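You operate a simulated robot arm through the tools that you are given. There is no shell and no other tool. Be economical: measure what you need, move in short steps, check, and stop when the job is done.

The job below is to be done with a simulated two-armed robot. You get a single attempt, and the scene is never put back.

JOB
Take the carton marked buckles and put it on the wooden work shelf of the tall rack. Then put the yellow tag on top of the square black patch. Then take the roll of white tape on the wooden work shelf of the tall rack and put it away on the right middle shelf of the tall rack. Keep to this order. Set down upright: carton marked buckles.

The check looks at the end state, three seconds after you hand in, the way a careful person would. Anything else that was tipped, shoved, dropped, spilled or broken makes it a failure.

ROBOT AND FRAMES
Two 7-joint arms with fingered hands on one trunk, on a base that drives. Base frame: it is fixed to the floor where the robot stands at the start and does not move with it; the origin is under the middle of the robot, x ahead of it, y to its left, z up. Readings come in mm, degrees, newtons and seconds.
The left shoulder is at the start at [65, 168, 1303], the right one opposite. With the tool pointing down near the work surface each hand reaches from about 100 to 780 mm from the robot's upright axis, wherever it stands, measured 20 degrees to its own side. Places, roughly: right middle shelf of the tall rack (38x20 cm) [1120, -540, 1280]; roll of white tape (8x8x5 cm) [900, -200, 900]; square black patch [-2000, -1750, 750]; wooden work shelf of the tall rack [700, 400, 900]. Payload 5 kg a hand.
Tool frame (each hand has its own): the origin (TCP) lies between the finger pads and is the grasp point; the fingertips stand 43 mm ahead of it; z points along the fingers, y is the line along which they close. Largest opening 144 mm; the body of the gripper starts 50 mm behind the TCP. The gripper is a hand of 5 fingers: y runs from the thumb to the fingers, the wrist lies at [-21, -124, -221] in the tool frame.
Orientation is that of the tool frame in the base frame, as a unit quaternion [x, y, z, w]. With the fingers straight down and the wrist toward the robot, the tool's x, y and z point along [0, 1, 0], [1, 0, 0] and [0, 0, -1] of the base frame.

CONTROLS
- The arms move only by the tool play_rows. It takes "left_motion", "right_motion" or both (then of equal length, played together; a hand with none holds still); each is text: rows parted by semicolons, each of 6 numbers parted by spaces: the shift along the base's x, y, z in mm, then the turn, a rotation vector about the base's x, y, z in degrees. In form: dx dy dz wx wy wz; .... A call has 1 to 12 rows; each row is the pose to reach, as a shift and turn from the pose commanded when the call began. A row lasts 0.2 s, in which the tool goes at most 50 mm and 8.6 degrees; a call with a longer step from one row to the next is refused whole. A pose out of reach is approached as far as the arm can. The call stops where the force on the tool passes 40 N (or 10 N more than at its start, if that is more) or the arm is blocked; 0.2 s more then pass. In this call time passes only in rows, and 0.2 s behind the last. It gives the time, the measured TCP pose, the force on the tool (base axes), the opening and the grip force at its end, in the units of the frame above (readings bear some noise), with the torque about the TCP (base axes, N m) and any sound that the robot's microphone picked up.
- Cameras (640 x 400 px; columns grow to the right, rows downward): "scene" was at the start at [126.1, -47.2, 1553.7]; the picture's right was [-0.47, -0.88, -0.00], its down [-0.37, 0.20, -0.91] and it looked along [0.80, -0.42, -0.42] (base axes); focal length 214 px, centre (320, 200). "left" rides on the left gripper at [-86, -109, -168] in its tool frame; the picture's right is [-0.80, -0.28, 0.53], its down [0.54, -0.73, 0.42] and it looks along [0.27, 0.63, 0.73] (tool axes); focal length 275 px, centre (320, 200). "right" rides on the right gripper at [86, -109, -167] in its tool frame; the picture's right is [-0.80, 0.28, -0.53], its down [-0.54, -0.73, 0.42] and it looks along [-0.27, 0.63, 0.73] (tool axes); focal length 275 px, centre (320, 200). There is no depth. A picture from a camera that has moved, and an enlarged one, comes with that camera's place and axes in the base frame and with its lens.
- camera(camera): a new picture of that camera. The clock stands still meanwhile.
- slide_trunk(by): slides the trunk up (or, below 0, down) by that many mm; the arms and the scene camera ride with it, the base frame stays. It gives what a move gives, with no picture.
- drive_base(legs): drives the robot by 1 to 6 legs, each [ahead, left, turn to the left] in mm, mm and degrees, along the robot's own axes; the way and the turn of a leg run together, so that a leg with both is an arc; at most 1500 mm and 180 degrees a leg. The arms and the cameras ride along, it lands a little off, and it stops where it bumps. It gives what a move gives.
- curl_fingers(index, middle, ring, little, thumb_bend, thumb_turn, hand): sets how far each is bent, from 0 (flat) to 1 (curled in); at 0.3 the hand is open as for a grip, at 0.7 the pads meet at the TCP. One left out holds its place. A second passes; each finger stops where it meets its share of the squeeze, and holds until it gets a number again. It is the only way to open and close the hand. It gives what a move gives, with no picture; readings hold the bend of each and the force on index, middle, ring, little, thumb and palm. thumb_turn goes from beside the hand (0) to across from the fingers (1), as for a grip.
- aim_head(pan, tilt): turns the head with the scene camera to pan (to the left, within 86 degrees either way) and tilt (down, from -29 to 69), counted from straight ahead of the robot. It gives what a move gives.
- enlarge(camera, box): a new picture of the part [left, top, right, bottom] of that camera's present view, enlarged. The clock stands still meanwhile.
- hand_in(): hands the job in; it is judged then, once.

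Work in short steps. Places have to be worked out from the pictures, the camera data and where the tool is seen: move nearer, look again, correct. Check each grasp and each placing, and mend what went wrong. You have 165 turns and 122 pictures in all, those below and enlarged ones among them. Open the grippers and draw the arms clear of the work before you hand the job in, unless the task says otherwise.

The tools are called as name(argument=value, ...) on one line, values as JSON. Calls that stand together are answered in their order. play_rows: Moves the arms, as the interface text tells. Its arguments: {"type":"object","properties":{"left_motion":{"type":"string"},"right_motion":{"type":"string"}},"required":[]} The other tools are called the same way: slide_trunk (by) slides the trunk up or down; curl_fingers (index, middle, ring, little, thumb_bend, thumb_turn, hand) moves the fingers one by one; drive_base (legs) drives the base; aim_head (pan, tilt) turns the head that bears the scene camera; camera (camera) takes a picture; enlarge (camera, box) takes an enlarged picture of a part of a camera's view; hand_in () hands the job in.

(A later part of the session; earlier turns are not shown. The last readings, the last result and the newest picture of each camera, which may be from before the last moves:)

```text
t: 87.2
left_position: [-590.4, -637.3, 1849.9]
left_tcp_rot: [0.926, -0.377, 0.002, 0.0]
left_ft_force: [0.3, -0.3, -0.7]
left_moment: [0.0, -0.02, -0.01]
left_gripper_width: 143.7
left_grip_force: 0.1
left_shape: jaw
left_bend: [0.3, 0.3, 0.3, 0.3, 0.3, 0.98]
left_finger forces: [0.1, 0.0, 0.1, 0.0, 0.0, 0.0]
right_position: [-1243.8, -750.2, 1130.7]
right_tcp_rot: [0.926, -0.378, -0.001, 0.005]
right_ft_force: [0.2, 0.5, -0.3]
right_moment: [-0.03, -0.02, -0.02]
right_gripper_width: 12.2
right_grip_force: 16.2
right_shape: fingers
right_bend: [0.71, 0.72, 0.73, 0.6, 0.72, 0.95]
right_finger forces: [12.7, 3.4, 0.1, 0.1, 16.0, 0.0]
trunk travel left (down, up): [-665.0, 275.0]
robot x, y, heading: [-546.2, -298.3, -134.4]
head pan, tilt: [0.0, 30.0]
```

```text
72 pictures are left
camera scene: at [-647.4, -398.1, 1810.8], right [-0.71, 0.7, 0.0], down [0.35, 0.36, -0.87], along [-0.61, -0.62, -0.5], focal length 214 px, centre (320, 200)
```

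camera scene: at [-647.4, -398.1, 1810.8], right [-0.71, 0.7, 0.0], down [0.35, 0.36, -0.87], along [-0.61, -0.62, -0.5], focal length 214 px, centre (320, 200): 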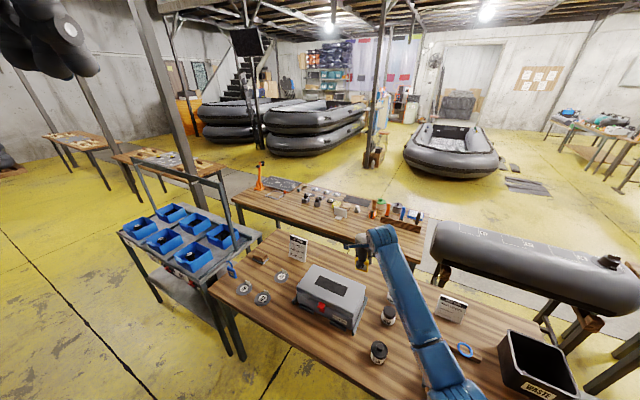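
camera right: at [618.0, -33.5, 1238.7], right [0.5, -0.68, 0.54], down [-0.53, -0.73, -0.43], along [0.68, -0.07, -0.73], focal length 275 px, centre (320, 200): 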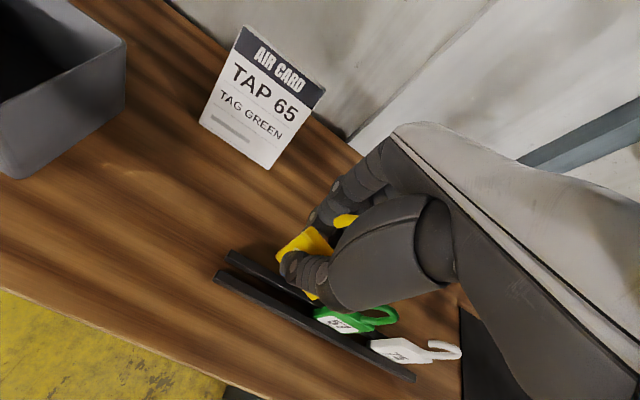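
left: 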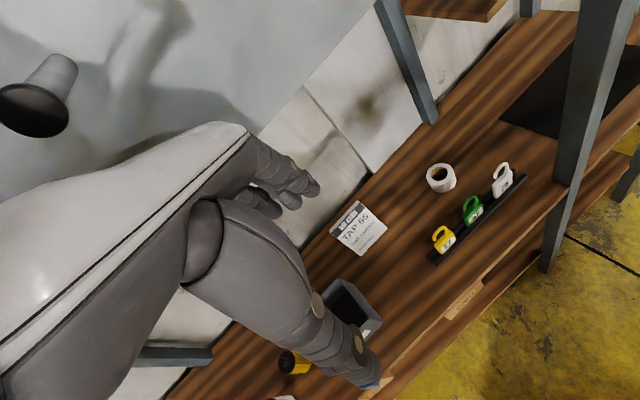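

The patch should be around pixel (320,196), on the far bench. I enlarge that.

enlarge(camera="scene", box=[220, 150, 440, 260])

enlarge(camera="scene", box=[100, 180, 600, 400])

```text
2.91 times, centred on (330, 205) of scene
camera zoom: at [-647.4, -398.1, 1810.8], right [-0.71, 0.7, 0.0], down [0.35, 0.36, -0.87], along [-0.61, -0.62, -0.5], focal length 624 px, centre (291, 186)
```

zoom: 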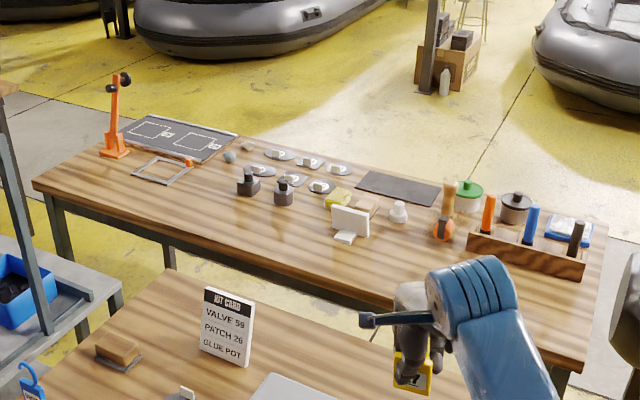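

```text
1.28 times, centred on (350, 290) of scene
camera zoom: at [-647.4, -398.1, 1810.8], right [-0.71, 0.7, 0.0], down [0.35, 0.36, -0.87], along [-0.61, -0.62, -0.5], focal length 274 px, centre (282, 85)
```

zoom: 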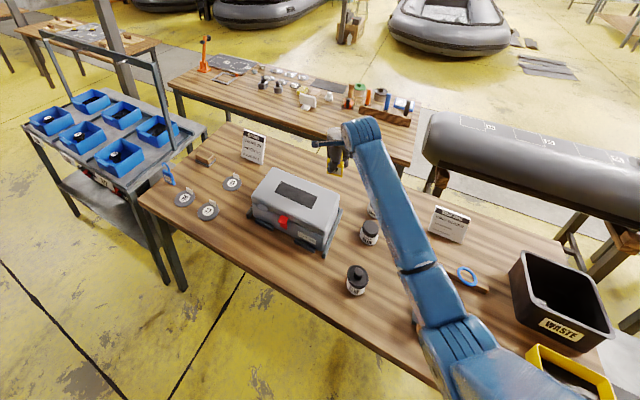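

The patch lies near the far edge of the far bench, so I must go round to its far side. I raise the camera for a survey of the routes left and right.

slide_trunk(by=275)

aim_head(pan=40, tilt=25)

camera(camera="scene")

aim_head(pan=-45, tilt=25)

camera(camera="scene")

```text
t: 90.0
left_position: [-590.6, -637.7, 2124.7]
left_tcp_rot: [0.926, -0.378, 0.001, 0.001]
left_ft_force: [0.4, -0.6, -0.5]
left_moment: [0.01, -0.04, 0.01]
left_gripper_width: 144.1
left_grip_force: 0.0
left_shape: jaw
left_bend: [0.3, 0.3, 0.3, 0.3, 0.3, 0.98]
left_finger forces: [0.0, 0.0, 0.0, 0.0, 0.0, 0.1]
right_position: [-1244.1, -751.5, 1406.8]
right_tcp_rot: [0.926, -0.378, -0.001, 0.005]
right_ft_force: [-0.3, -0.3, 1.2]
right_moment: [0.03, -0.03, 0.0]
right_gripper_width: 12.1
right_grip_force: 16.4
right_shape: fingers
right_bend: [0.71, 0.72, 0.73, 0.6, 0.72, 0.95]
right_finger forces: [12.8, 3.3, 0.0, 0.0, 16.1, 0.1]
trunk travel left (down, up): [-940.0, 0.0]
robot x, y, heading: [-550.0, -299.6, -134.3]
head pan, tilt: [0.0, 30.0]
```

```text
t: 91.0
left_position: [-590.3, -637.1, 2123.6]
left_tcp_rot: [0.926, -0.378, 0.001, 0.001]
left_ft_force: [0.8, 0.5, 0.8]
left_moment: [0.0, 0.01, -0.04]
left_gripper_width: 143.9
left_grip_force: 0.0
left_shape: jaw
left_bend: [0.3, 0.3, 0.3, 0.3, 0.3, 0.98]
left_finger forces: [0.0, 0.0, 0.1, 0.0, 0.0, 0.1]
right_position: [-1245.5, -751.9, 1405.9]
right_tcp_rot: [0.926, -0.378, -0.001, 0.004]
right_ft_force: [0.5, -0.6, -0.4]
right_moment: [0.01, 0.02, 0.03]
right_gripper_width: 11.9
right_grip_force: 16.1
right_shape: fingers
right_bend: [0.71, 0.72, 0.73, 0.6, 0.72, 0.95]
right_finger forces: [12.8, 3.3, 0.1, 0.0, 16.2, 0.0]
trunk travel left (down, up): [-940.0, 0.0]
robot x, y, heading: [-545.5, -298.7, -134.5]
head pan, tilt: [40.0, 25.0]
```

```text
69 pictures are left
camera scene: at [-591.2, -425.6, 2093.8], right [-1.0, 0.08, 0.0], down [0.03, 0.42, -0.91], along [-0.07, -0.9, -0.42], focal length 214 px, centre (320, 200)
```

scene: 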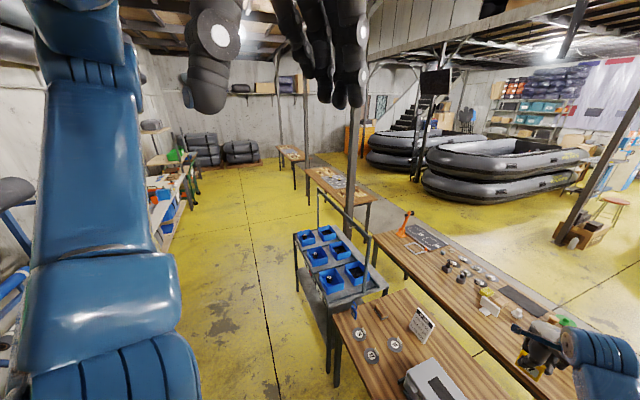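

```text
t: 92.6
left_position: [-591.2, -637.7, 2124.0]
left_tcp_rot: [0.926, -0.378, 0.001, 0.0]
left_ft_force: [0.5, 0.9, 0.7]
left_moment: [-0.02, -0.04, 0.02]
left_gripper_width: 143.9
left_grip_force: 0.0
left_shape: jaw
left_bend: [0.3, 0.3, 0.3, 0.3, 0.3, 0.98]
left_finger forces: [0.1, 0.1, 0.0, 0.0, 0.0, 0.1]
right_position: [-1244.2, -750.6, 1407.2]
right_tcp_rot: [0.926, -0.378, -0.002, 0.005]
right_ft_force: [-0.2, 0.2, -1.0]
right_moment: [0.0, 0.01, 0.02]
right_gripper_width: 12.0
right_grip_force: 15.9
right_shape: fingers
right_bend: [0.71, 0.72, 0.73, 0.6, 0.72, 0.95]
right_finger forces: [12.8, 3.3, 0.0, 0.0, 16.1, 0.0]
trunk travel left (down, up): [-940.0, 0.0]
robot x, y, heading: [-549.0, -295.4, -134.1]
head pan, tilt: [-45.0, 25.0]
```

```text
68 pictures are left
camera scene: at [-676.2, -334.7, 2093.8], right [-0.01, 1.0, 0.0], down [0.42, 0.0, -0.91], along [-0.91, -0.01, -0.42], focal length 214 px, centre (320, 200)
```

scene: 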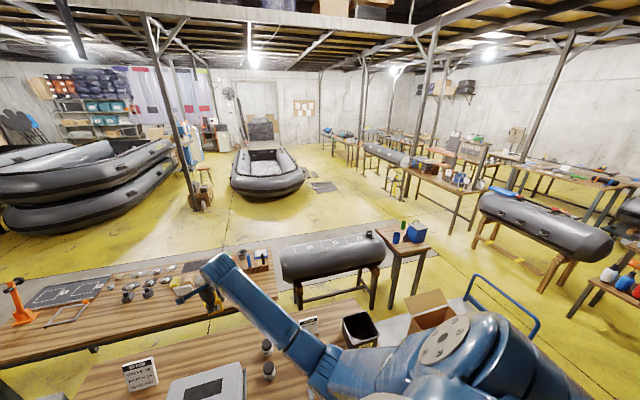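

The clear route is to the right: past the cart end (rack rl≈1350), between the small table and second tube, onto the concrete walkway behind the far bench. I turn to face −F, then strafe right.

drive_base(legs=[[0, 0, -28.3], [0, -1030, 0], [0, -1030, 0]])

aim_head(pan=0, tilt=35)

camera(camera="scene")

```text
t: 104.3
left_position: [-1360.6, 1381.8, 2124.6]
left_tcp_rot: [0.808, -0.59, 0.0, -0.001]
left_ft_force: [0.0, -0.8, 0.2]
left_moment: [0.0, 0.04, 0.0]
left_gripper_width: 144.3
left_grip_force: 0.1
left_shape: jaw
left_bend: [0.3, 0.3, 0.3, 0.3, 0.3, 0.98]
left_finger forces: [0.0, 0.1, 0.0, 0.0, 0.1, 0.1]
right_position: [-1990.2, 1589.3, 1406.9]
right_tcp_rot: [0.807, -0.59, -0.003, 0.003]
right_ft_force: [-0.3, 0.3, 0.2]
right_moment: [0.01, 0.02, 0.01]
right_gripper_width: 11.8
right_grip_force: 15.9
right_shape: fingers
right_bend: [0.71, 0.72, 0.73, 0.6, 0.72, 0.95]
right_finger forces: [12.7, 3.1, 0.1, 0.1, 15.9, 0.0]
trunk travel left (down, up): [-940.0, 0.0]
robot x, y, heading: [-1164.6, 1663.8, -162.4]
head pan, tilt: [-45.0, 25.0]
```

```text
t: 105.4
left_position: [-1360.5, 1385.8, 2124.8]
left_tcp_rot: [0.808, -0.59, 0.001, 0.001]
left_ft_force: [0.4, 0.4, 0.3]
left_moment: [-0.03, 0.0, -0.01]
left_gripper_width: 143.7
left_grip_force: 0.1
left_shape: jaw
left_bend: [0.3, 0.3, 0.3, 0.3, 0.3, 0.98]
left_finger forces: [0.0, 0.0, 0.0, 0.0, 0.0, 0.0]
right_position: [-1992.2, 1591.6, 1406.4]
right_tcp_rot: [0.807, -0.59, -0.002, 0.004]
right_ft_force: [1.1, -0.5, -0.6]
right_moment: [-0.07, 0.01, 0.0]
right_gripper_width: 12.0
right_grip_force: 15.8
right_shape: fingers
right_bend: [0.71, 0.72, 0.73, 0.6, 0.72, 0.95]
right_finger forces: [12.8, 3.3, 0.0, 0.0, 16.0, 0.0]
trunk travel left (down, up): [-940.0, 0.0]
robot x, y, heading: [-1165.9, 1667.5, -162.2]
head pan, tilt: [0.0, 35.0]
```

```text
67 pictures are left
camera scene: at [-1297.0, 1625.1, 2078.1], right [-0.3, 0.95, 0.0], down [0.55, 0.17, -0.82], along [-0.78, -0.25, -0.57], focal length 214 px, centre (320, 200)
```

scene: 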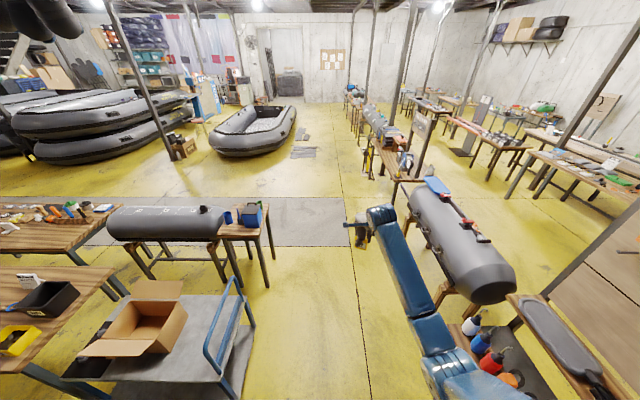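

The corridor is clear ahead, centred ~110 mm to my right. I shift and drive ahead 2.48 m onto the walkway.

drive_base(legs=[[0, -110, 0], [1240, 0, 0], [1240, 0, 0]])

aim_head(pan=70, tilt=35)

camera(camera="scene")

```text
t: 118.3
left_position: [-3718.5, 648.8, 2125.3]
left_tcp_rot: [0.824, -0.567, 0.0, 0.001]
left_ft_force: [0.3, -0.3, -0.1]
left_moment: [-0.02, -0.01, 0.04]
left_gripper_width: 143.6
left_grip_force: 0.1
left_shape: jaw
left_bend: [0.3, 0.3, 0.3, 0.3, 0.3, 0.98]
left_finger forces: [0.0, 0.0, 0.0, 0.1, 0.0, 0.0]
right_position: [-4360.6, 819.7, 1407.6]
right_tcp_rot: [0.823, -0.568, -0.002, 0.005]
right_ft_force: [-0.1, -0.1, -0.3]
right_moment: [-0.01, 0.0, 0.03]
right_gripper_width: 11.7
right_grip_force: 15.9
right_shape: fingers
right_bend: [0.71, 0.72, 0.73, 0.6, 0.72, 0.95]
right_finger forces: [12.7, 3.3, 0.0, 0.0, 16.1, 0.1]
trunk travel left (down, up): [-940.0, 0.0]
robot x, y, heading: [-3542.4, 945.4, -159.2]
head pan, tilt: [0.0, 35.0]
```

```text
t: 119.8
left_position: [-3720.1, 649.3, 2124.6]
left_tcp_rot: [0.824, -0.567, 0.001, 0.0]
left_ft_force: [0.8, 0.2, -0.6]
left_moment: [0.04, 0.0, 0.0]
left_gripper_width: 144.0
left_grip_force: 0.0
left_shape: jaw
left_bend: [0.3, 0.3, 0.3, 0.3, 0.3, 0.98]
left_finger forces: [0.0, 0.1, 0.0, 0.1, 0.1, 0.1]
right_position: [-4362.5, 819.3, 1407.0]
right_tcp_rot: [0.824, -0.567, -0.002, 0.004]
right_ft_force: [-0.5, 0.4, 0.4]
right_moment: [0.0, 0.0, 0.0]
right_gripper_width: 12.0
right_grip_force: 16.0
right_shape: fingers
right_bend: [0.71, 0.72, 0.73, 0.6, 0.72, 0.95]
right_finger forces: [12.8, 3.3, 0.0, 0.0, 16.0, 0.1]
trunk travel left (down, up): [-940.0, 0.0]
robot x, y, heading: [-3538.0, 940.0, -158.9]
head pan, tilt: [70.0, 35.0]
```

```text
66 pictures are left
camera scene: at [-3586.4, 834.6, 2078.1], right [-1.0, -0.02, 0.0], down [-0.01, 0.57, -0.82], along [0.01, -0.82, -0.57], focal length 214 px, centre (320, 200)
```

scene: 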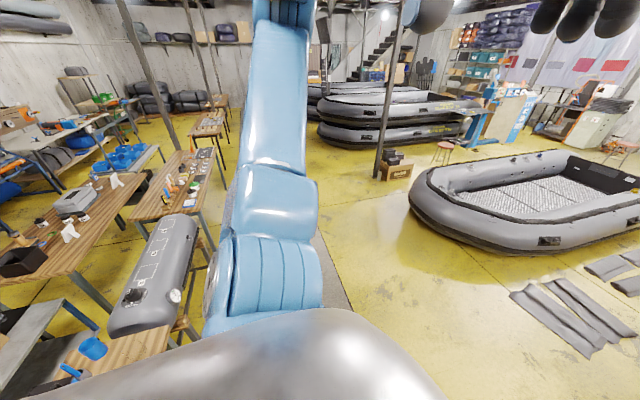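

On the walkway. I turn to face the benches (heading 17.5°) and strafe right along the walkway.

drive_base(legs=[[0, 0, 176.4]])

drive_base(legs=[[0, -1400, 0], [0, -1200, 0]])

aim_head(pan=-10, tilt=35)

camera(camera="scene")

```text
t: 127.4
left_position: [-3350.3, 1224.7, 2124.0]
left_tcp_rot: [0.583, 0.813, 0.001, -0.001]
left_ft_force: [0.5, -0.6, 0.1]
left_moment: [-0.02, -0.02, 0.02]
left_gripper_width: 144.0
left_grip_force: 0.0
left_shape: jaw
left_bend: [0.3, 0.3, 0.3, 0.3, 0.3, 0.98]
left_finger forces: [0.0, 0.1, 0.0, 0.0, 0.0, 0.1]
right_position: [-2715.6, 1031.4, 1405.8]
right_tcp_rot: [0.583, 0.813, 0.004, 0.002]
right_ft_force: [-0.6, 0.7, 0.3]
right_moment: [0.0, -0.01, -0.01]
right_gripper_width: 10.7
right_grip_force: 14.3
right_shape: fingers
right_bend: [0.71, 0.72, 0.73, 0.6, 0.73, 0.95]
right_finger forces: [11.9, 2.8, 0.1, 0.0, 14.8, 0.1]
trunk travel left (down, up): [-940.0, 0.0]
robot x, y, heading: [-3540.6, 942.8, 18.8]
head pan, tilt: [70.0, 35.0]
```

```text
t: 140.2
left_position: [-2468.6, -1241.7, 2124.3]
left_tcp_rot: [0.575, 0.818, 0.001, 0.001]
left_ft_force: [-0.8, 0.9, -0.2]
left_moment: [-0.04, -0.03, -0.02]
left_gripper_width: 144.0
left_grip_force: 0.0
left_shape: jaw
left_bend: [0.3, 0.3, 0.3, 0.3, 0.3, 0.98]
left_finger forces: [0.1, 0.1, 0.0, 0.1, 0.0, 0.1]
right_position: [-1829.2, -1422.2, 1406.8]
right_tcp_rot: [0.573, 0.82, 0.004, 0.003]
right_ft_force: [0.0, -0.4, -0.3]
right_moment: [-0.02, -0.01, 0.0]
right_gripper_width: 10.6
right_grip_force: 14.7
right_shape: fingers
right_bend: [0.71, 0.72, 0.73, 0.6, 0.73, 0.95]
right_finger forces: [12.0, 2.7, 0.0, 0.0, 14.9, 0.0]
trunk travel left (down, up): [-940.0, 0.0]
robot x, y, heading: [-2648.4, -1532.2, 20.0]
head pan, tilt: [70.0, 35.0]
```

```text
t: 141.7
left_position: [-2467.6, -1241.8, 2125.4]
left_tcp_rot: [0.574, 0.819, 0.0, -0.001]
left_ft_force: [0.3, -0.1, 0.1]
left_moment: [-0.01, -0.03, -0.02]
left_gripper_width: 143.8
left_grip_force: 0.0
left_shape: jaw
left_bend: [0.3, 0.3, 0.3, 0.3, 0.3, 0.98]
left_finger forces: [0.0, 0.1, 0.0, 0.0, 0.0, 0.1]
right_position: [-1828.2, -1422.3, 1406.6]
right_tcp_rot: [0.573, 0.819, 0.003, 0.002]
right_ft_force: [0.2, -0.6, -0.7]
right_moment: [0.0, 0.03, -0.01]
right_gripper_width: 10.8
right_grip_force: 15.3
right_shape: fingers
right_bend: [0.71, 0.72, 0.73, 0.6, 0.73, 0.95]
right_finger forces: [12.0, 2.9, 0.0, 0.1, 14.9, 0.1]
trunk travel left (down, up): [-940.0, 0.0]
robot x, y, heading: [-2657.0, -1534.4, 19.8]
head pan, tilt: [-10.0, 35.0]
```

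```text
65 pictures are left
camera scene: at [-2518.1, -1498.7, 2078.0], right [0.17, -0.98, 0.0], down [-0.56, -0.1, -0.82], along [0.81, 0.14, -0.57], focal length 214 px, centre (320, 200)
```

scene: 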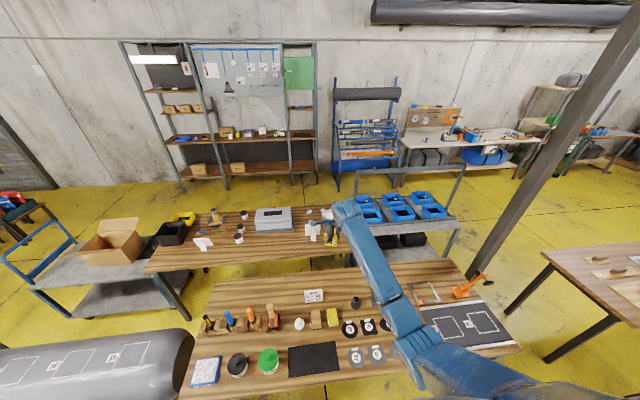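

The expected patch position projects to pixel (383,353). I enlarge there.

enlarge(camera="scene", box=[270, 270, 530, 400])

```text
2.46 times, centred on (400, 335) of scene
camera zoom: at [-2518.1, -1498.7, 2078.0], right [0.17, -0.98, 0.0], down [-0.56, -0.1, -0.82], along [0.81, 0.14, -0.57], focal length 528 px, centre (123, -132)
```

zoom: 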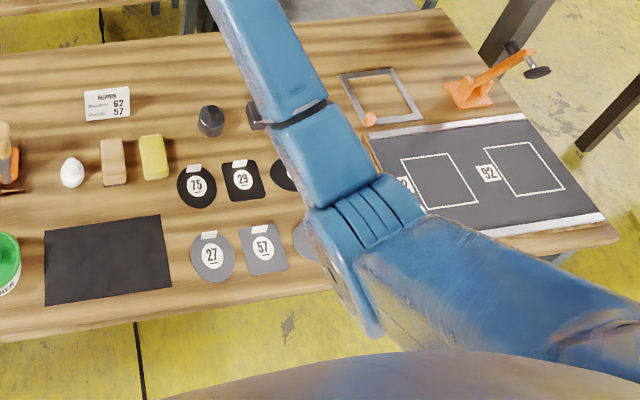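

Square black "29" and grey square "57" are visible, others are hidden by the arm. I shift left to see the whole set.

drive_base(legs=[[0, 330, -2.4]])

aim_head(pan=-40, tilt=40)

camera(camera="scene")

```text
t: 143.9
left_position: [-2558.1, -952.9, 2125.3]
left_tcp_rot: [0.591, 0.806, 0.002, -0.003]
left_ft_force: [1.2, -1.0, -0.1]
left_moment: [0.09, 0.04, 0.01]
left_gripper_width: 144.0
left_grip_force: 0.0
left_shape: jaw
left_bend: [0.3, 0.3, 0.3, 0.3, 0.3, 0.98]
left_finger forces: [0.0, 0.1, 0.0, 0.0, 0.0, 0.1]
right_position: [-1927.9, -1156.2, 1404.4]
right_tcp_rot: [0.591, 0.807, 0.005, 0.001]
right_ft_force: [-0.2, -1.4, -0.4]
right_moment: [0.06, -0.01, 0.0]
right_gripper_width: 10.8
right_grip_force: 14.5
right_shape: fingers
right_bend: [0.71, 0.72, 0.73, 0.6, 0.73, 0.95]
right_finger forces: [12.0, 2.8, 0.0, 0.0, 14.9, 0.0]
trunk travel left (down, up): [-940.0, 0.0]
robot x, y, heading: [-2754.7, -1221.2, 17.7]
head pan, tilt: [-10.0, 35.0]
```

```text
t: 144.8
left_position: [-2560.1, -945.0, 2124.6]
left_tcp_rot: [0.591, 0.807, 0.0, -0.001]
left_ft_force: [-0.5, -0.2, 0.1]
left_moment: [0.02, 0.0, 0.0]
left_gripper_width: 143.6
left_grip_force: 0.1
left_shape: jaw
left_bend: [0.3, 0.3, 0.3, 0.3, 0.3, 0.98]
left_finger forces: [0.0, 0.1, 0.0, 0.0, 0.0, 0.0]
right_position: [-1928.5, -1151.2, 1406.1]
right_tcp_rot: [0.591, 0.807, 0.004, 0.002]
right_ft_force: [1.1, -1.3, -0.6]
right_moment: [0.02, 0.01, -0.02]
right_gripper_width: 10.8
right_grip_force: 14.7
right_shape: fingers
right_bend: [0.71, 0.72, 0.73, 0.6, 0.73, 0.95]
right_finger forces: [12.0, 2.7, 0.0, 0.0, 14.9, 0.0]
trunk travel left (down, up): [-940.0, 0.0]
robot x, y, heading: [-2755.1, -1226.4, 17.6]
head pan, tilt: [-40.0, 40.0]
```

```text
63 pictures are left
camera scene: at [-2629.6, -1242.3, 2070.5], right [-0.38, -0.92, 0.0], down [-0.59, 0.24, -0.77], along [0.71, -0.29, -0.64], focal length 214 px, centre (320, 200)
```

scene: 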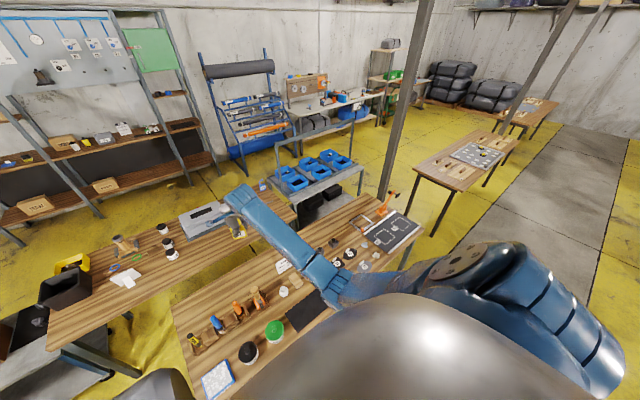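

enlarge(camera="scene", box=[260, 180, 460, 310])

```text
3.08 times, centred on (360, 245) of scene
camera zoom: at [-2629.6, -1242.3, 2070.5], right [-0.38, -0.92, 0.0], down [-0.59, 0.24, -0.77], along [0.71, -0.29, -0.64], focal length 660 px, centre (197, 62)
```

zoom: 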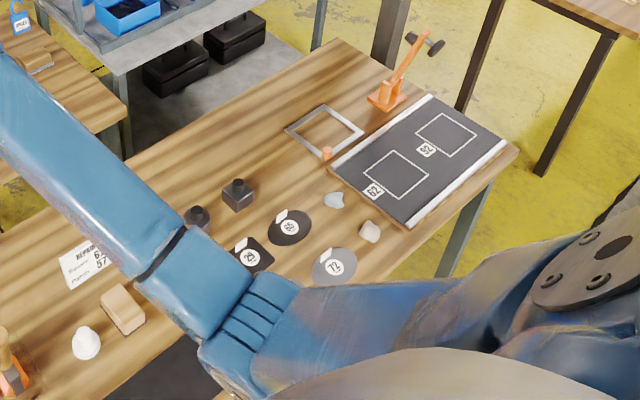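

The only square black patch is "29", at ≈(-1872,-1683,750). Before placing I check how the tag sits in the hand.

camera(camera="right")

enlarge(camera="scene", box=[210, 170, 270, 250])

```text
61 pictures are left
camera right: at [-2060.4, -1103.8, 1573.3], right [0.51, -0.68, 0.54], down [-0.52, -0.73, -0.43], along [0.68, -0.06, -0.73], focal length 275 px, centre (320, 200)
```

right: 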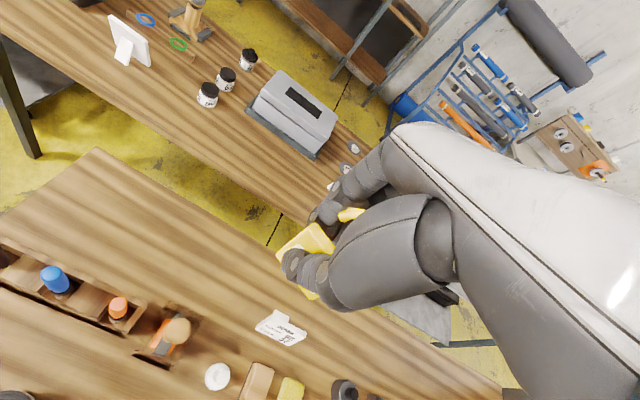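

```text
5.00 times, centred on (240, 210) of scene
camera zoom: at [-2629.6, -1242.3, 2070.5], right [-0.38, -0.92, 0.0], down [-0.59, 0.24, -0.77], along [0.71, -0.29, -0.64], focal length 1072 px, centre (720, 150)
```

zoom: 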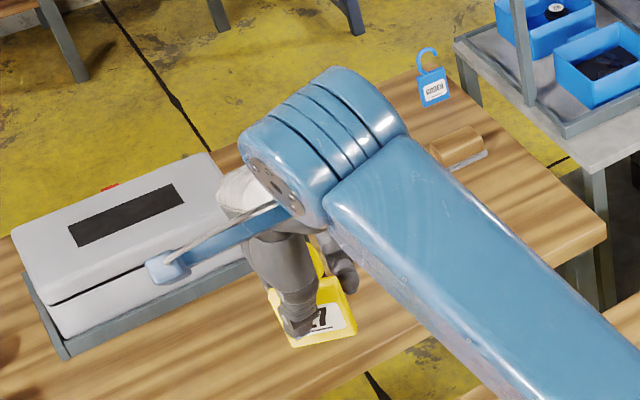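

Tag hangs vertical, well held. I pull the hand in 120 mm and strafe right 512 mm to line up with the patch.

play_rows(right_motion="-38 -12 0 0 0 0;-76 -24 0 0 0 0;-114 -36 0 0 0 0")

drive_base(legs=[[5, -512, 0]])

slide_trunk(by=-400)

camera(camera="right")

```text
t: 145.6
left_position: [-2564.3, -945.9, 2125.2]
left_tcp_rot: [0.591, 0.807, 0.002, 0.0]
left_ft_force: [-0.2, 0.1, 0.4]
left_moment: [0.01, -0.02, -0.02]
left_gripper_width: 143.7
left_grip_force: 0.0
left_shape: jaw
left_bend: [0.3, 0.3, 0.3, 0.3, 0.3, 0.98]
left_finger forces: [0.0, 0.0, 0.0, 0.0, 0.1, 0.1]
right_position: [-2046.8, -1187.2, 1408.5]
right_tcp_rot: [0.59, 0.807, 0.005, 0.003]
right_ft_force: [-0.1, 0.1, -0.1]
right_moment: [0.04, -0.01, -0.02]
right_gripper_width: 10.6
right_grip_force: 14.9
right_shape: fingers
right_bend: [0.71, 0.72, 0.73, 0.6, 0.73, 0.95]
right_finger forces: [12.1, 3.0, 0.0, 0.0, 15.1, 0.0]
trunk travel left (down, up): [-940.0, 0.0]
robot x, y, heading: [-2757.4, -1224.0, 17.6]
head pan, tilt: [-40.0, 40.0]
```

```text
t: 148.6
left_position: [-2405.3, -1415.6, 2122.9]
left_tcp_rot: [0.587, 0.809, 0.0, 0.0]
left_ft_force: [-0.8, 1.0, -0.4]
left_moment: [-0.06, 0.0, 0.01]
left_gripper_width: 143.9
left_grip_force: 0.0
left_shape: jaw
left_bend: [0.3, 0.3, 0.3, 0.3, 0.3, 0.98]
left_finger forces: [0.0, 0.0, 0.0, 0.0, 0.0, 0.0]
right_position: [-1886.1, -1654.6, 1407.7]
right_tcp_rot: [0.587, 0.81, 0.004, 0.004]
right_ft_force: [1.0, -0.6, 0.3]
right_moment: [-0.02, -0.02, -0.02]
right_gripper_width: 10.8
right_grip_force: 15.3
right_shape: fingers
right_bend: [0.71, 0.72, 0.73, 0.6, 0.73, 0.95]
right_finger forces: [12.1, 3.1, 0.1, 0.0, 15.0, 0.0]
trunk travel left (down, up): [-940.0, 0.0]
robot x, y, heading: [-2591.9, -1706.8, 18.1]
head pan, tilt: [-40.0, 40.0]
```

```text
t: 152.4
left_position: [-2404.1, -1421.2, 1724.8]
left_tcp_rot: [0.587, 0.81, 0.001, -0.001]
left_ft_force: [-0.3, -0.7, 0.0]
left_moment: [0.01, -0.02, -0.02]
left_gripper_width: 144.3
left_grip_force: 0.1
left_shape: jaw
left_bend: [0.3, 0.3, 0.3, 0.3, 0.3, 0.98]
left_finger forces: [0.0, 0.0, 0.0, 0.0, 0.0, 0.0]
right_position: [-1886.7, -1658.2, 1008.1]
right_tcp_rot: [0.587, 0.809, 0.005, 0.001]
right_ft_force: [-0.4, 0.1, -1.0]
right_moment: [-0.02, 0.02, 0.02]
right_gripper_width: 10.7
right_grip_force: 15.4
right_shape: fingers
right_bend: [0.71, 0.72, 0.73, 0.6, 0.73, 0.95]
right_finger forces: [12.1, 3.0, 0.0, 0.0, 15.1, 0.1]
trunk travel left (down, up): [-540.0, 400.0]
robot x, y, heading: [-2593.6, -1702.0, 18.1]
head pan, tilt: [-40.0, 40.0]
```

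```text
59 pictures are left
camera right: at [-2017.3, -1611.9, 1174.2], right [0.51, -0.67, 0.54], down [-0.52, -0.74, -0.43], along [0.68, -0.06, -0.73], focal length 275 px, centre (320, 200)
```

right: 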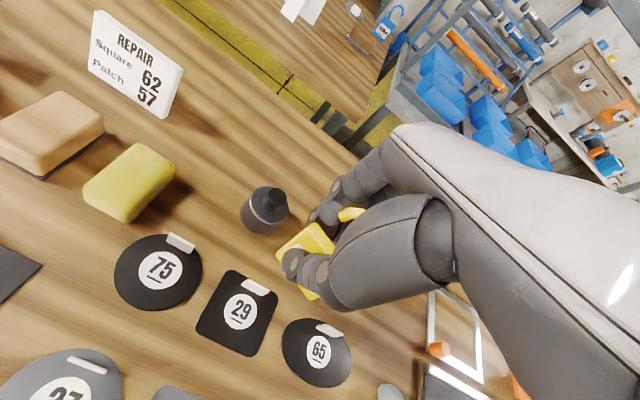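

Patch 29 at ≈(-1890,-1676), nearly under the hand. Now I tilt the hand 45° forward so the tag will end up nearly flat when set down.

play_rows(right_motion="0 0 0 2.3 -7.1 0;0 0 0 4.7 -14.2 0;0 0 0 7 -21.4 0;0 0 0 9.3 -28.5 0;0 0 0 11.7 -35.6 0;0 0 0 14 -42.8 0")

camera(camera="right")

aim_head(pan=-15, tilt=55)

camera(camera="scene")

```text
t: 153.8
left_position: [-2405.3, -1421.4, 1724.4]
left_tcp_rot: [0.588, 0.809, 0.002, 0.0]
left_ft_force: [0.1, 1.1, 1.0]
left_moment: [-0.05, -0.05, 0.0]
left_gripper_width: 144.0
left_grip_force: 0.0
left_shape: jaw
left_bend: [0.3, 0.3, 0.3, 0.3, 0.3, 0.98]
left_finger forces: [0.1, 0.0, 0.0, 0.0, 0.0, 0.0]
right_position: [-1886.0, -1658.7, 1006.7]
right_tcp_rot: [0.541, 0.747, 0.313, 0.227]
right_ft_force: [-0.6, -0.1, 0.0]
right_moment: [-0.03, 0.04, 0.0]
right_gripper_width: 10.5
right_grip_force: 14.7
right_shape: fingers
right_bend: [0.71, 0.72, 0.73, 0.6, 0.73, 0.95]
right_finger forces: [11.9, 2.8, 0.0, 0.0, 15.1, 0.1]
trunk travel left (down, up): [-540.0, 400.0]
robot x, y, heading: [-2600.4, -1704.2, 17.9]
head pan, tilt: [-40.0, 40.0]
```

```text
58 pictures are left
camera right: at [-2099.6, -1637.9, 1047.2], right [0.07, -0.81, 0.58], down [-0.03, -0.58, -0.81], along [1.0, 0.05, -0.06], focal length 275 px, centre (320, 200)
```

right: 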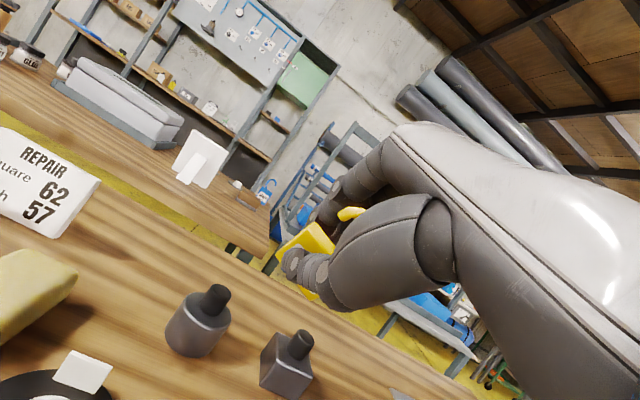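

```text
t: 154.7
left_position: [-2404.3, -1421.5, 1724.4]
left_tcp_rot: [0.587, 0.81, 0.0, -0.001]
left_ft_force: [-0.2, -0.1, 0.4]
left_moment: [0.03, 0.0, -0.02]
left_gripper_width: 143.6
left_grip_force: 0.0
left_shape: jaw
left_bend: [0.3, 0.3, 0.3, 0.3, 0.3, 0.98]
left_finger forces: [0.1, 0.0, 0.0, 0.0, 0.0, 0.0]
right_position: [-1886.7, -1657.6, 1006.2]
right_tcp_rot: [0.541, 0.746, 0.313, 0.227]
right_ft_force: [-0.2, -0.4, -1.0]
right_moment: [-0.02, 0.0, -0.01]
right_gripper_width: 10.8
right_grip_force: 14.7
right_shape: fingers
right_bend: [0.71, 0.72, 0.73, 0.6, 0.73, 0.95]
right_finger forces: [12.1, 2.8, 0.1, 0.1, 15.0, 0.0]
trunk travel left (down, up): [-540.0, 400.0]
robot x, y, heading: [-2597.3, -1703.0, 18.1]
head pan, tilt: [-15.0, 55.0]
```

```text
57 pictures are left
camera scene: at [-2477.2, -1684.5, 1649.8], right [0.05, -1.0, 0.0], down [-0.82, -0.04, -0.57], along [0.57, 0.03, -0.82], focal length 214 px, centre (320, 200)
```

scene: 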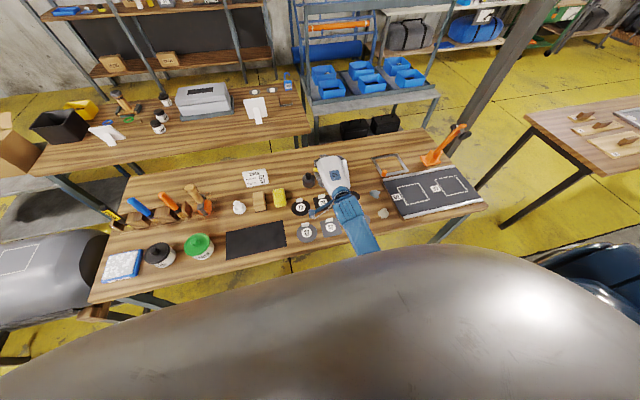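

The tilt worked. I shift slightly, lower the trunk 160 mm, and check the view.

play_rows(right_motion="-12 -10 0 0 0 0")

slide_trunk(by=-150)

camera(camera="right")

enlarge(camera="scene", box=[260, 130, 420, 230])

```text
t: 155.1
left_position: [-2404.8, -1422.0, 1724.6]
left_tcp_rot: [0.587, 0.81, 0.002, 0.0]
left_ft_force: [0.0, -0.4, -0.2]
left_moment: [0.01, -0.07, 0.01]
left_gripper_width: 143.9
left_grip_force: 0.1
left_shape: jaw
left_bend: [0.3, 0.3, 0.3, 0.3, 0.3, 0.98]
left_finger forces: [0.0, 0.1, 0.0, 0.0, 0.1, 0.0]
right_position: [-1898.6, -1666.9, 1007.1]
right_tcp_rot: [0.54, 0.747, 0.314, 0.227]
right_ft_force: [0.6, -0.8, 0.3]
right_moment: [0.01, 0.0, -0.03]
right_gripper_width: 10.4
right_grip_force: 15.2
right_shape: fingers
right_bend: [0.71, 0.72, 0.73, 0.6, 0.73, 0.95]
right_finger forces: [12.0, 2.7, 0.0, 0.1, 15.1, 0.0]
trunk travel left (down, up): [-540.0, 400.0]
robot x, y, heading: [-2599.2, -1701.6, 17.8]
head pan, tilt: [-15.0, 55.0]
```

```text
t: 156.9
left_position: [-2405.8, -1422.9, 1576.4]
left_tcp_rot: [0.587, 0.81, 0.001, 0.0]
left_ft_force: [-0.1, -0.5, 0.5]
left_moment: [-0.03, 0.0, 0.01]
left_gripper_width: 143.7
left_grip_force: 0.1
left_shape: jaw
left_bend: [0.3, 0.3, 0.3, 0.3, 0.3, 0.98]
left_finger forces: [0.1, 0.0, 0.0, 0.1, 0.0, 0.0]
right_position: [-1899.8, -1669.1, 861.7]
right_tcp_rot: [0.54, 0.745, 0.317, 0.229]
right_ft_force: [4.6, -4.4, 27.8]
right_moment: [0.18, -0.6, 0.05]
right_gripper_width: 10.0
right_grip_force: 33.1
right_shape: fingers
right_bend: [0.71, 0.72, 0.73, 0.6, 0.75, 0.95]
right_finger forces: [18.1, 9.6, 3.9, 0.0, 34.8, 0.0]
trunk travel left (down, up): [-390.0, 550.0]
robot x, y, heading: [-2598.6, -1704.5, 17.9]
head pan, tilt: [-15.0, 55.0]
```

```text
56 pictures are left
camera right: at [-2111.5, -1648.7, 900.9], right [0.07, -0.82, 0.57], down [-0.02, -0.58, -0.82], along [1.0, 0.05, -0.06], focal length 275 px, centre (320, 200)
```

right: 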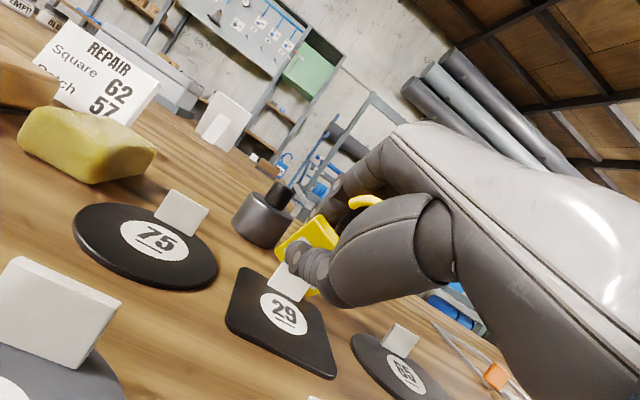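

```text
4.00 times, centred on (340, 180) of scene
camera zoom: at [-2479.6, -1684.9, 1500.5], right [0.05, -1.0, 0.0], down [-0.82, -0.04, -0.57], along [0.57, 0.03, -0.82], focal length 858 px, centre (240, 280)
```

zoom: 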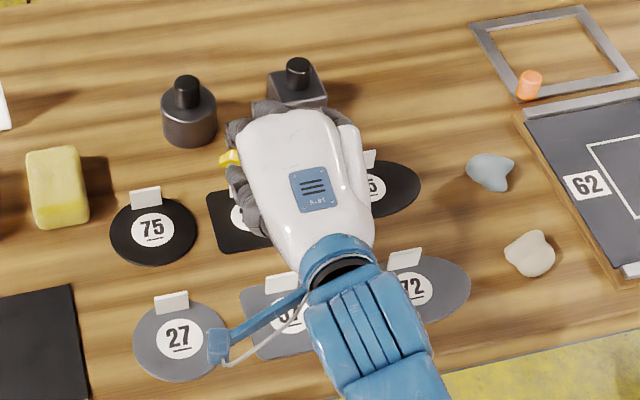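

The tag touched early: the bench top is really at z≈805, and each patch carries an upright white tab at its far edge. I lift at once, then plan to lay the tag robot-side of the tab.

play_rows(right_motion="0 0 15 0 0 0;0 0 30 0 0 0;0 0 50 0 0 0")

camera(camera="right")

```text
t: 157.7
left_position: [-2403.7, -1421.1, 1574.4]
left_tcp_rot: [0.587, 0.81, 0.002, 0.0]
left_ft_force: [0.3, 0.6, 0.3]
left_moment: [0.02, -0.04, 0.03]
left_gripper_width: 143.8
left_grip_force: 0.0
left_shape: jaw
left_bend: [0.3, 0.3, 0.3, 0.3, 0.3, 0.98]
left_finger forces: [0.0, 0.1, 0.0, 0.0, 0.0, 0.1]
right_position: [-1898.8, -1667.7, 905.2]
right_tcp_rot: [0.541, 0.747, 0.313, 0.226]
right_ft_force: [-0.5, 0.5, -1.3]
right_moment: [0.01, 0.01, -0.01]
right_gripper_width: 10.4
right_grip_force: 17.0
right_shape: fingers
right_bend: [0.71, 0.72, 0.73, 0.6, 0.74, 0.95]
right_finger forces: [13.4, 3.6, 0.3, 0.1, 17.3, 0.0]
trunk travel left (down, up): [-390.0, 550.0]
robot x, y, heading: [-2597.5, -1704.1, 18.1]
head pan, tilt: [-15.0, 55.0]
```

```text
54 pictures are left
camera right: at [-2112.3, -1647.5, 946.6], right [0.08, -0.81, 0.58], down [-0.03, -0.58, -0.81], along [1.0, 0.05, -0.07], focal length 275 px, centre (320, 200)
```

right: 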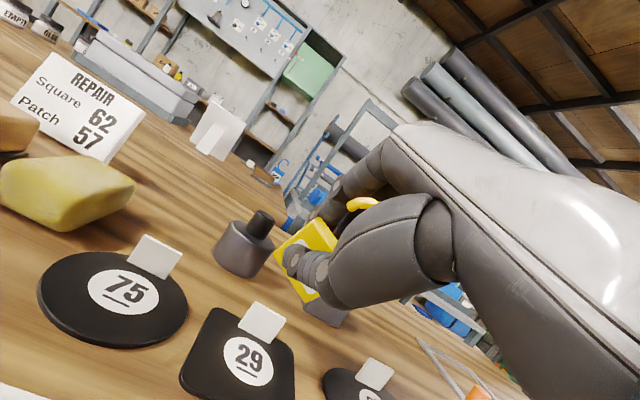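

Patch 29 is undisturbed, centre ≈(-1918,-1663). I shift back 42 mm and left 15 mm, then lower gently.

play_rows(right_motion="-22 1 0 0 0 0;-45 2 0 0 0 0;-45 2 -15 0 0 0;-45 2 -30 0 0 0;-45 2 -38 0 0 0")

camera(camera="right")

enlarge(camera="scene", box=[260, 130, 420, 230])

```text
t: 158.9
left_position: [-2404.4, -1421.8, 1575.2]
left_tcp_rot: [0.587, 0.809, 0.001, 0.0]
left_ft_force: [-0.2, -0.7, -0.5]
left_moment: [-0.01, 0.0, 0.0]
left_gripper_width: 143.9
left_grip_force: 0.0
left_shape: jaw
left_bend: [0.3, 0.3, 0.3, 0.3, 0.3, 0.98]
left_finger forces: [0.0, 0.0, 0.0, 0.1, 0.0, 0.1]
right_position: [-1944.2, -1666.6, 867.3]
right_tcp_rot: [0.542, 0.746, 0.313, 0.228]
right_ft_force: [0.2, -0.4, -0.6]
right_moment: [-0.01, -0.02, -0.02]
right_gripper_width: 10.3
right_grip_force: 17.4
right_shape: fingers
right_bend: [0.71, 0.72, 0.73, 0.6, 0.74, 0.95]
right_finger forces: [13.3, 3.6, 0.3, 0.1, 17.4, 0.0]
trunk travel left (down, up): [-390.0, 550.0]
robot x, y, heading: [-2597.6, -1702.6, 18.3]
head pan, tilt: [-15.0, 55.0]
```

```text
53 pictures are left
camera right: at [-2156.8, -1646.2, 908.4], right [0.08, -0.81, 0.58], down [-0.03, -0.58, -0.81], along [1.0, 0.05, -0.07], focal length 275 px, centre (320, 200)
```

right: 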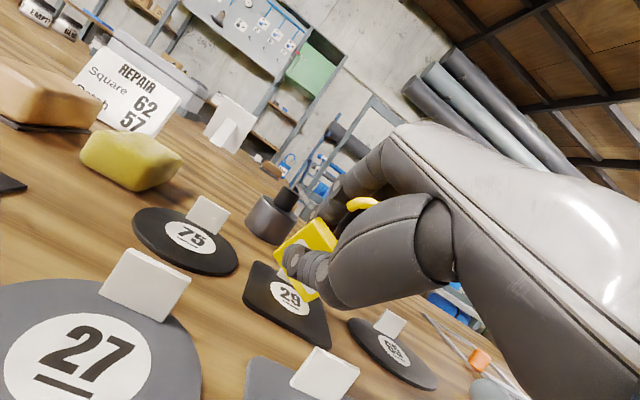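

```text
4.00 times, centred on (340, 180) of scene
camera zoom: at [-2477.6, -1684.1, 1499.8], right [0.05, -1.0, 0.0], down [-0.82, -0.04, -0.57], along [0.57, 0.03, -0.82], focal length 858 px, centre (240, 280)
```

zoom: 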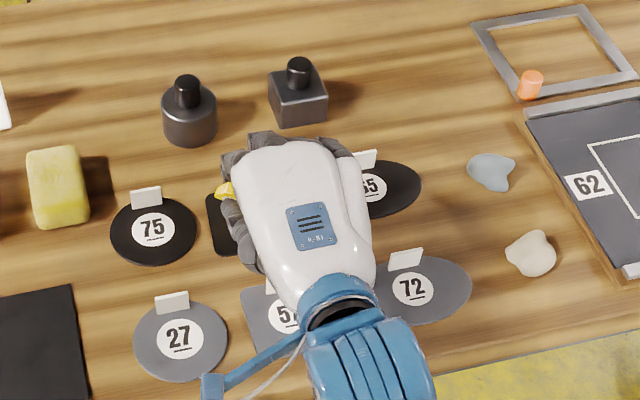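

Tag bottom ≈ z 820, just over the patch and robot-side of the tab, ~8 mm left of centre. I shift right 8 mm and lower slowly to touch.

play_rows(right_motion="2 -8 0 0 0 0;2 -8 -2 0 0 0;2 -8 -4 0 0 0;2 -8 -6 0 0 0;2 -8 -8 0 0 0")

camera(camera="right")

```text
t: 160.1
left_position: [-2405.3, -1420.3, 1574.9]
left_tcp_rot: [0.587, 0.81, 0.0, 0.001]
left_ft_force: [-0.3, -0.4, -0.3]
left_moment: [-0.04, -0.01, 0.01]
left_gripper_width: 143.9
left_grip_force: 0.1
left_shape: jaw
left_bend: [0.3, 0.3, 0.3, 0.3, 0.3, 0.98]
left_finger forces: [0.0, 0.0, 0.0, 0.0, 0.0, 0.1]
right_position: [-1941.8, -1673.1, 861.8]
right_tcp_rot: [0.54, 0.747, 0.316, 0.227]
right_ft_force: [-1.4, 2.2, 10.2]
right_moment: [0.0, -0.3, 0.13]
right_gripper_width: 10.3
right_grip_force: 19.3
right_shape: fingers
right_bend: [0.71, 0.72, 0.73, 0.6, 0.74, 0.95]
right_finger forces: [10.9, 9.2, 0.6, 0.0, 16.6, 0.0]
trunk travel left (down, up): [-390.0, 550.0]
robot x, y, heading: [-2595.8, -1703.7, 18.2]
head pan, tilt: [-15.0, 55.0]
```

```text
51 pictures are left
camera right: at [-2155.0, -1653.5, 902.1], right [0.07, -0.81, 0.58], down [-0.02, -0.58, -0.82], along [1.0, 0.05, -0.06], focal length 275 px, centre (320, 200)
```

right: 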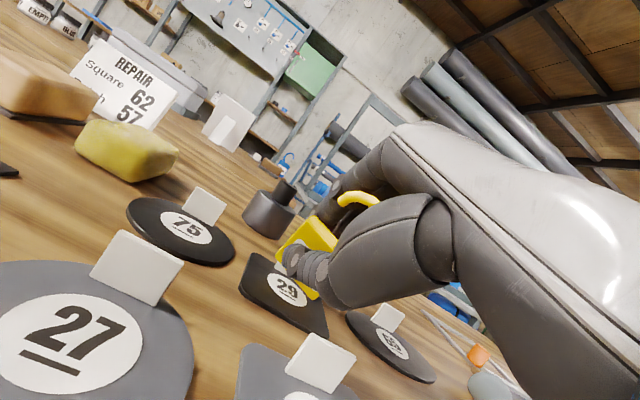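

Light contact (10 N) with the patch, tag leaning toward me on the thumb. I open only the fingers so that the tag rests on the thumb.

curl_fingers(hand="right", index=0.45, middle=0.45, ring=0.45, little=0.45)

camera(camera="right")

enlarge(camera="scene", box=[260, 130, 420, 230])

```text
t: 161.1
left_position: [-2403.3, -1421.5, 1574.0]
left_tcp_rot: [0.587, 0.81, 0.001, 0.0]
left_ft_force: [-0.2, -0.8, -0.6]
left_moment: [-0.01, 0.0, 0.0]
left_gripper_width: 143.9
left_grip_force: 0.1
left_shape: jaw
left_bend: [0.3, 0.3, 0.3, 0.3, 0.3, 0.98]
left_finger forces: [0.1, 0.0, 0.0, 0.0, 0.2, 0.0]
right_position: [-1940.5, -1674.4, 860.4]
right_tcp_rot: [0.541, 0.747, 0.314, 0.227]
right_ft_force: [-0.5, 0.8, 0.6]
right_moment: [-0.01, 0.0, 0.0]
right_gripper_width: 33.0
right_grip_force: 0.1
right_shape: fingers
right_bend: [0.45, 0.45, 0.45, 0.45, 0.78, 0.97]
right_finger forces: [0.1, 0.1, 0.0, 0.0, 0.1, 0.0]
trunk travel left (down, up): [-390.0, 550.0]
robot x, y, heading: [-2599.7, -1705.1, 17.9]
head pan, tilt: [-15.0, 55.0]
```

```text
50 pictures are left
camera right: at [-2154.2, -1654.2, 900.9], right [0.08, -0.81, 0.58], down [-0.03, -0.58, -0.81], along [1.0, 0.05, -0.07], focal length 275 px, centre (320, 200)
```

right: 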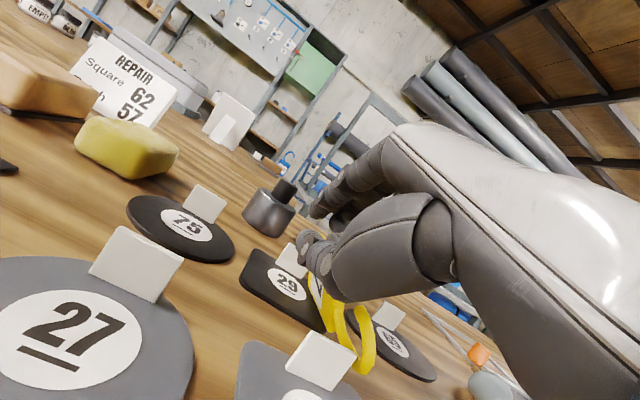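

```text
4.00 times, centred on (340, 180) of scene
camera zoom: at [-2477.6, -1684.1, 1499.8], right [0.05, -1.0, 0.0], down [-0.82, -0.04, -0.57], along [0.57, 0.03, -0.82], focal length 858 px, centre (240, 280)
```

zoom: 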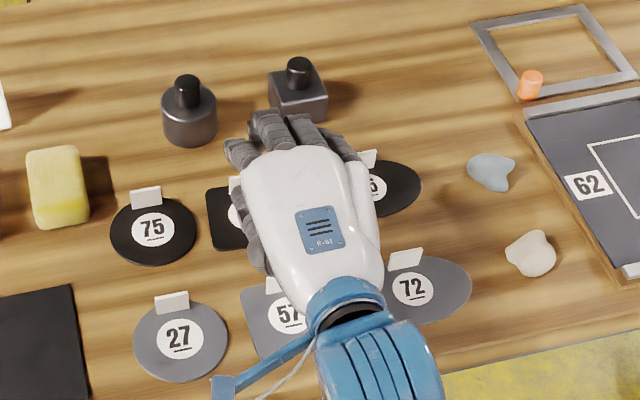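

The tag slid off to the right of the thumb and dropped. I withdraw along the tool axis and look.

play_rows(right_motion="-10 -3 10 0 0 0;-20 -6 22 0 0 0;-30 -9 40 0 0 0;-35 -11 65 0 0 0;-35 -11 100 0 0 0")

camera(camera="right")

```text
t: 162.3
left_position: [-2403.7, -1421.4, 1573.6]
left_tcp_rot: [0.587, 0.81, 0.001, -0.001]
left_ft_force: [0.1, 0.9, 0.3]
left_moment: [0.02, 0.03, -0.02]
left_gripper_width: 143.9
left_grip_force: 0.1
left_shape: jaw
left_bend: [0.3, 0.3, 0.3, 0.3, 0.3, 0.98]
left_finger forces: [0.0, 0.1, 0.1, 0.1, 0.1, 0.0]
right_position: [-1976.4, -1685.4, 961.7]
right_tcp_rot: [0.541, 0.747, 0.313, 0.227]
right_ft_force: [-0.2, 0.2, -0.7]
right_moment: [0.0, -0.02, 0.01]
right_gripper_width: 33.0
right_grip_force: 0.0
right_shape: fingers
right_bend: [0.45, 0.45, 0.45, 0.45, 0.78, 0.97]
right_finger forces: [0.1, 0.0, 0.1, 0.0, 0.0, 0.1]
trunk travel left (down, up): [-390.0, 550.0]
robot x, y, heading: [-2598.1, -1706.6, 17.7]
head pan, tilt: [-15.0, 55.0]
```

```text
48 pictures are left
camera right: at [-2189.0, -1664.9, 1002.1], right [0.08, -0.81, 0.58], down [-0.03, -0.58, -0.81], along [1.0, 0.05, -0.07], focal length 275 px, centre (320, 200)
```

right: 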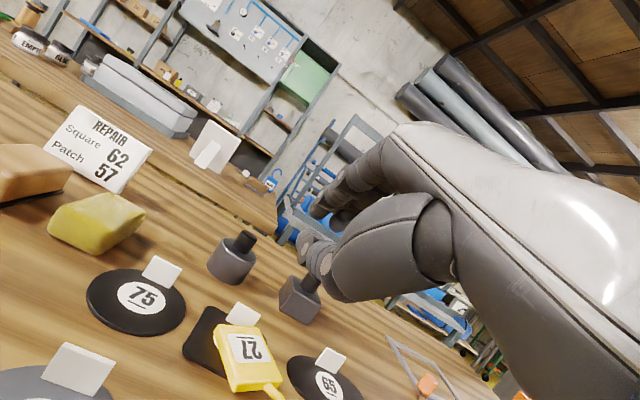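

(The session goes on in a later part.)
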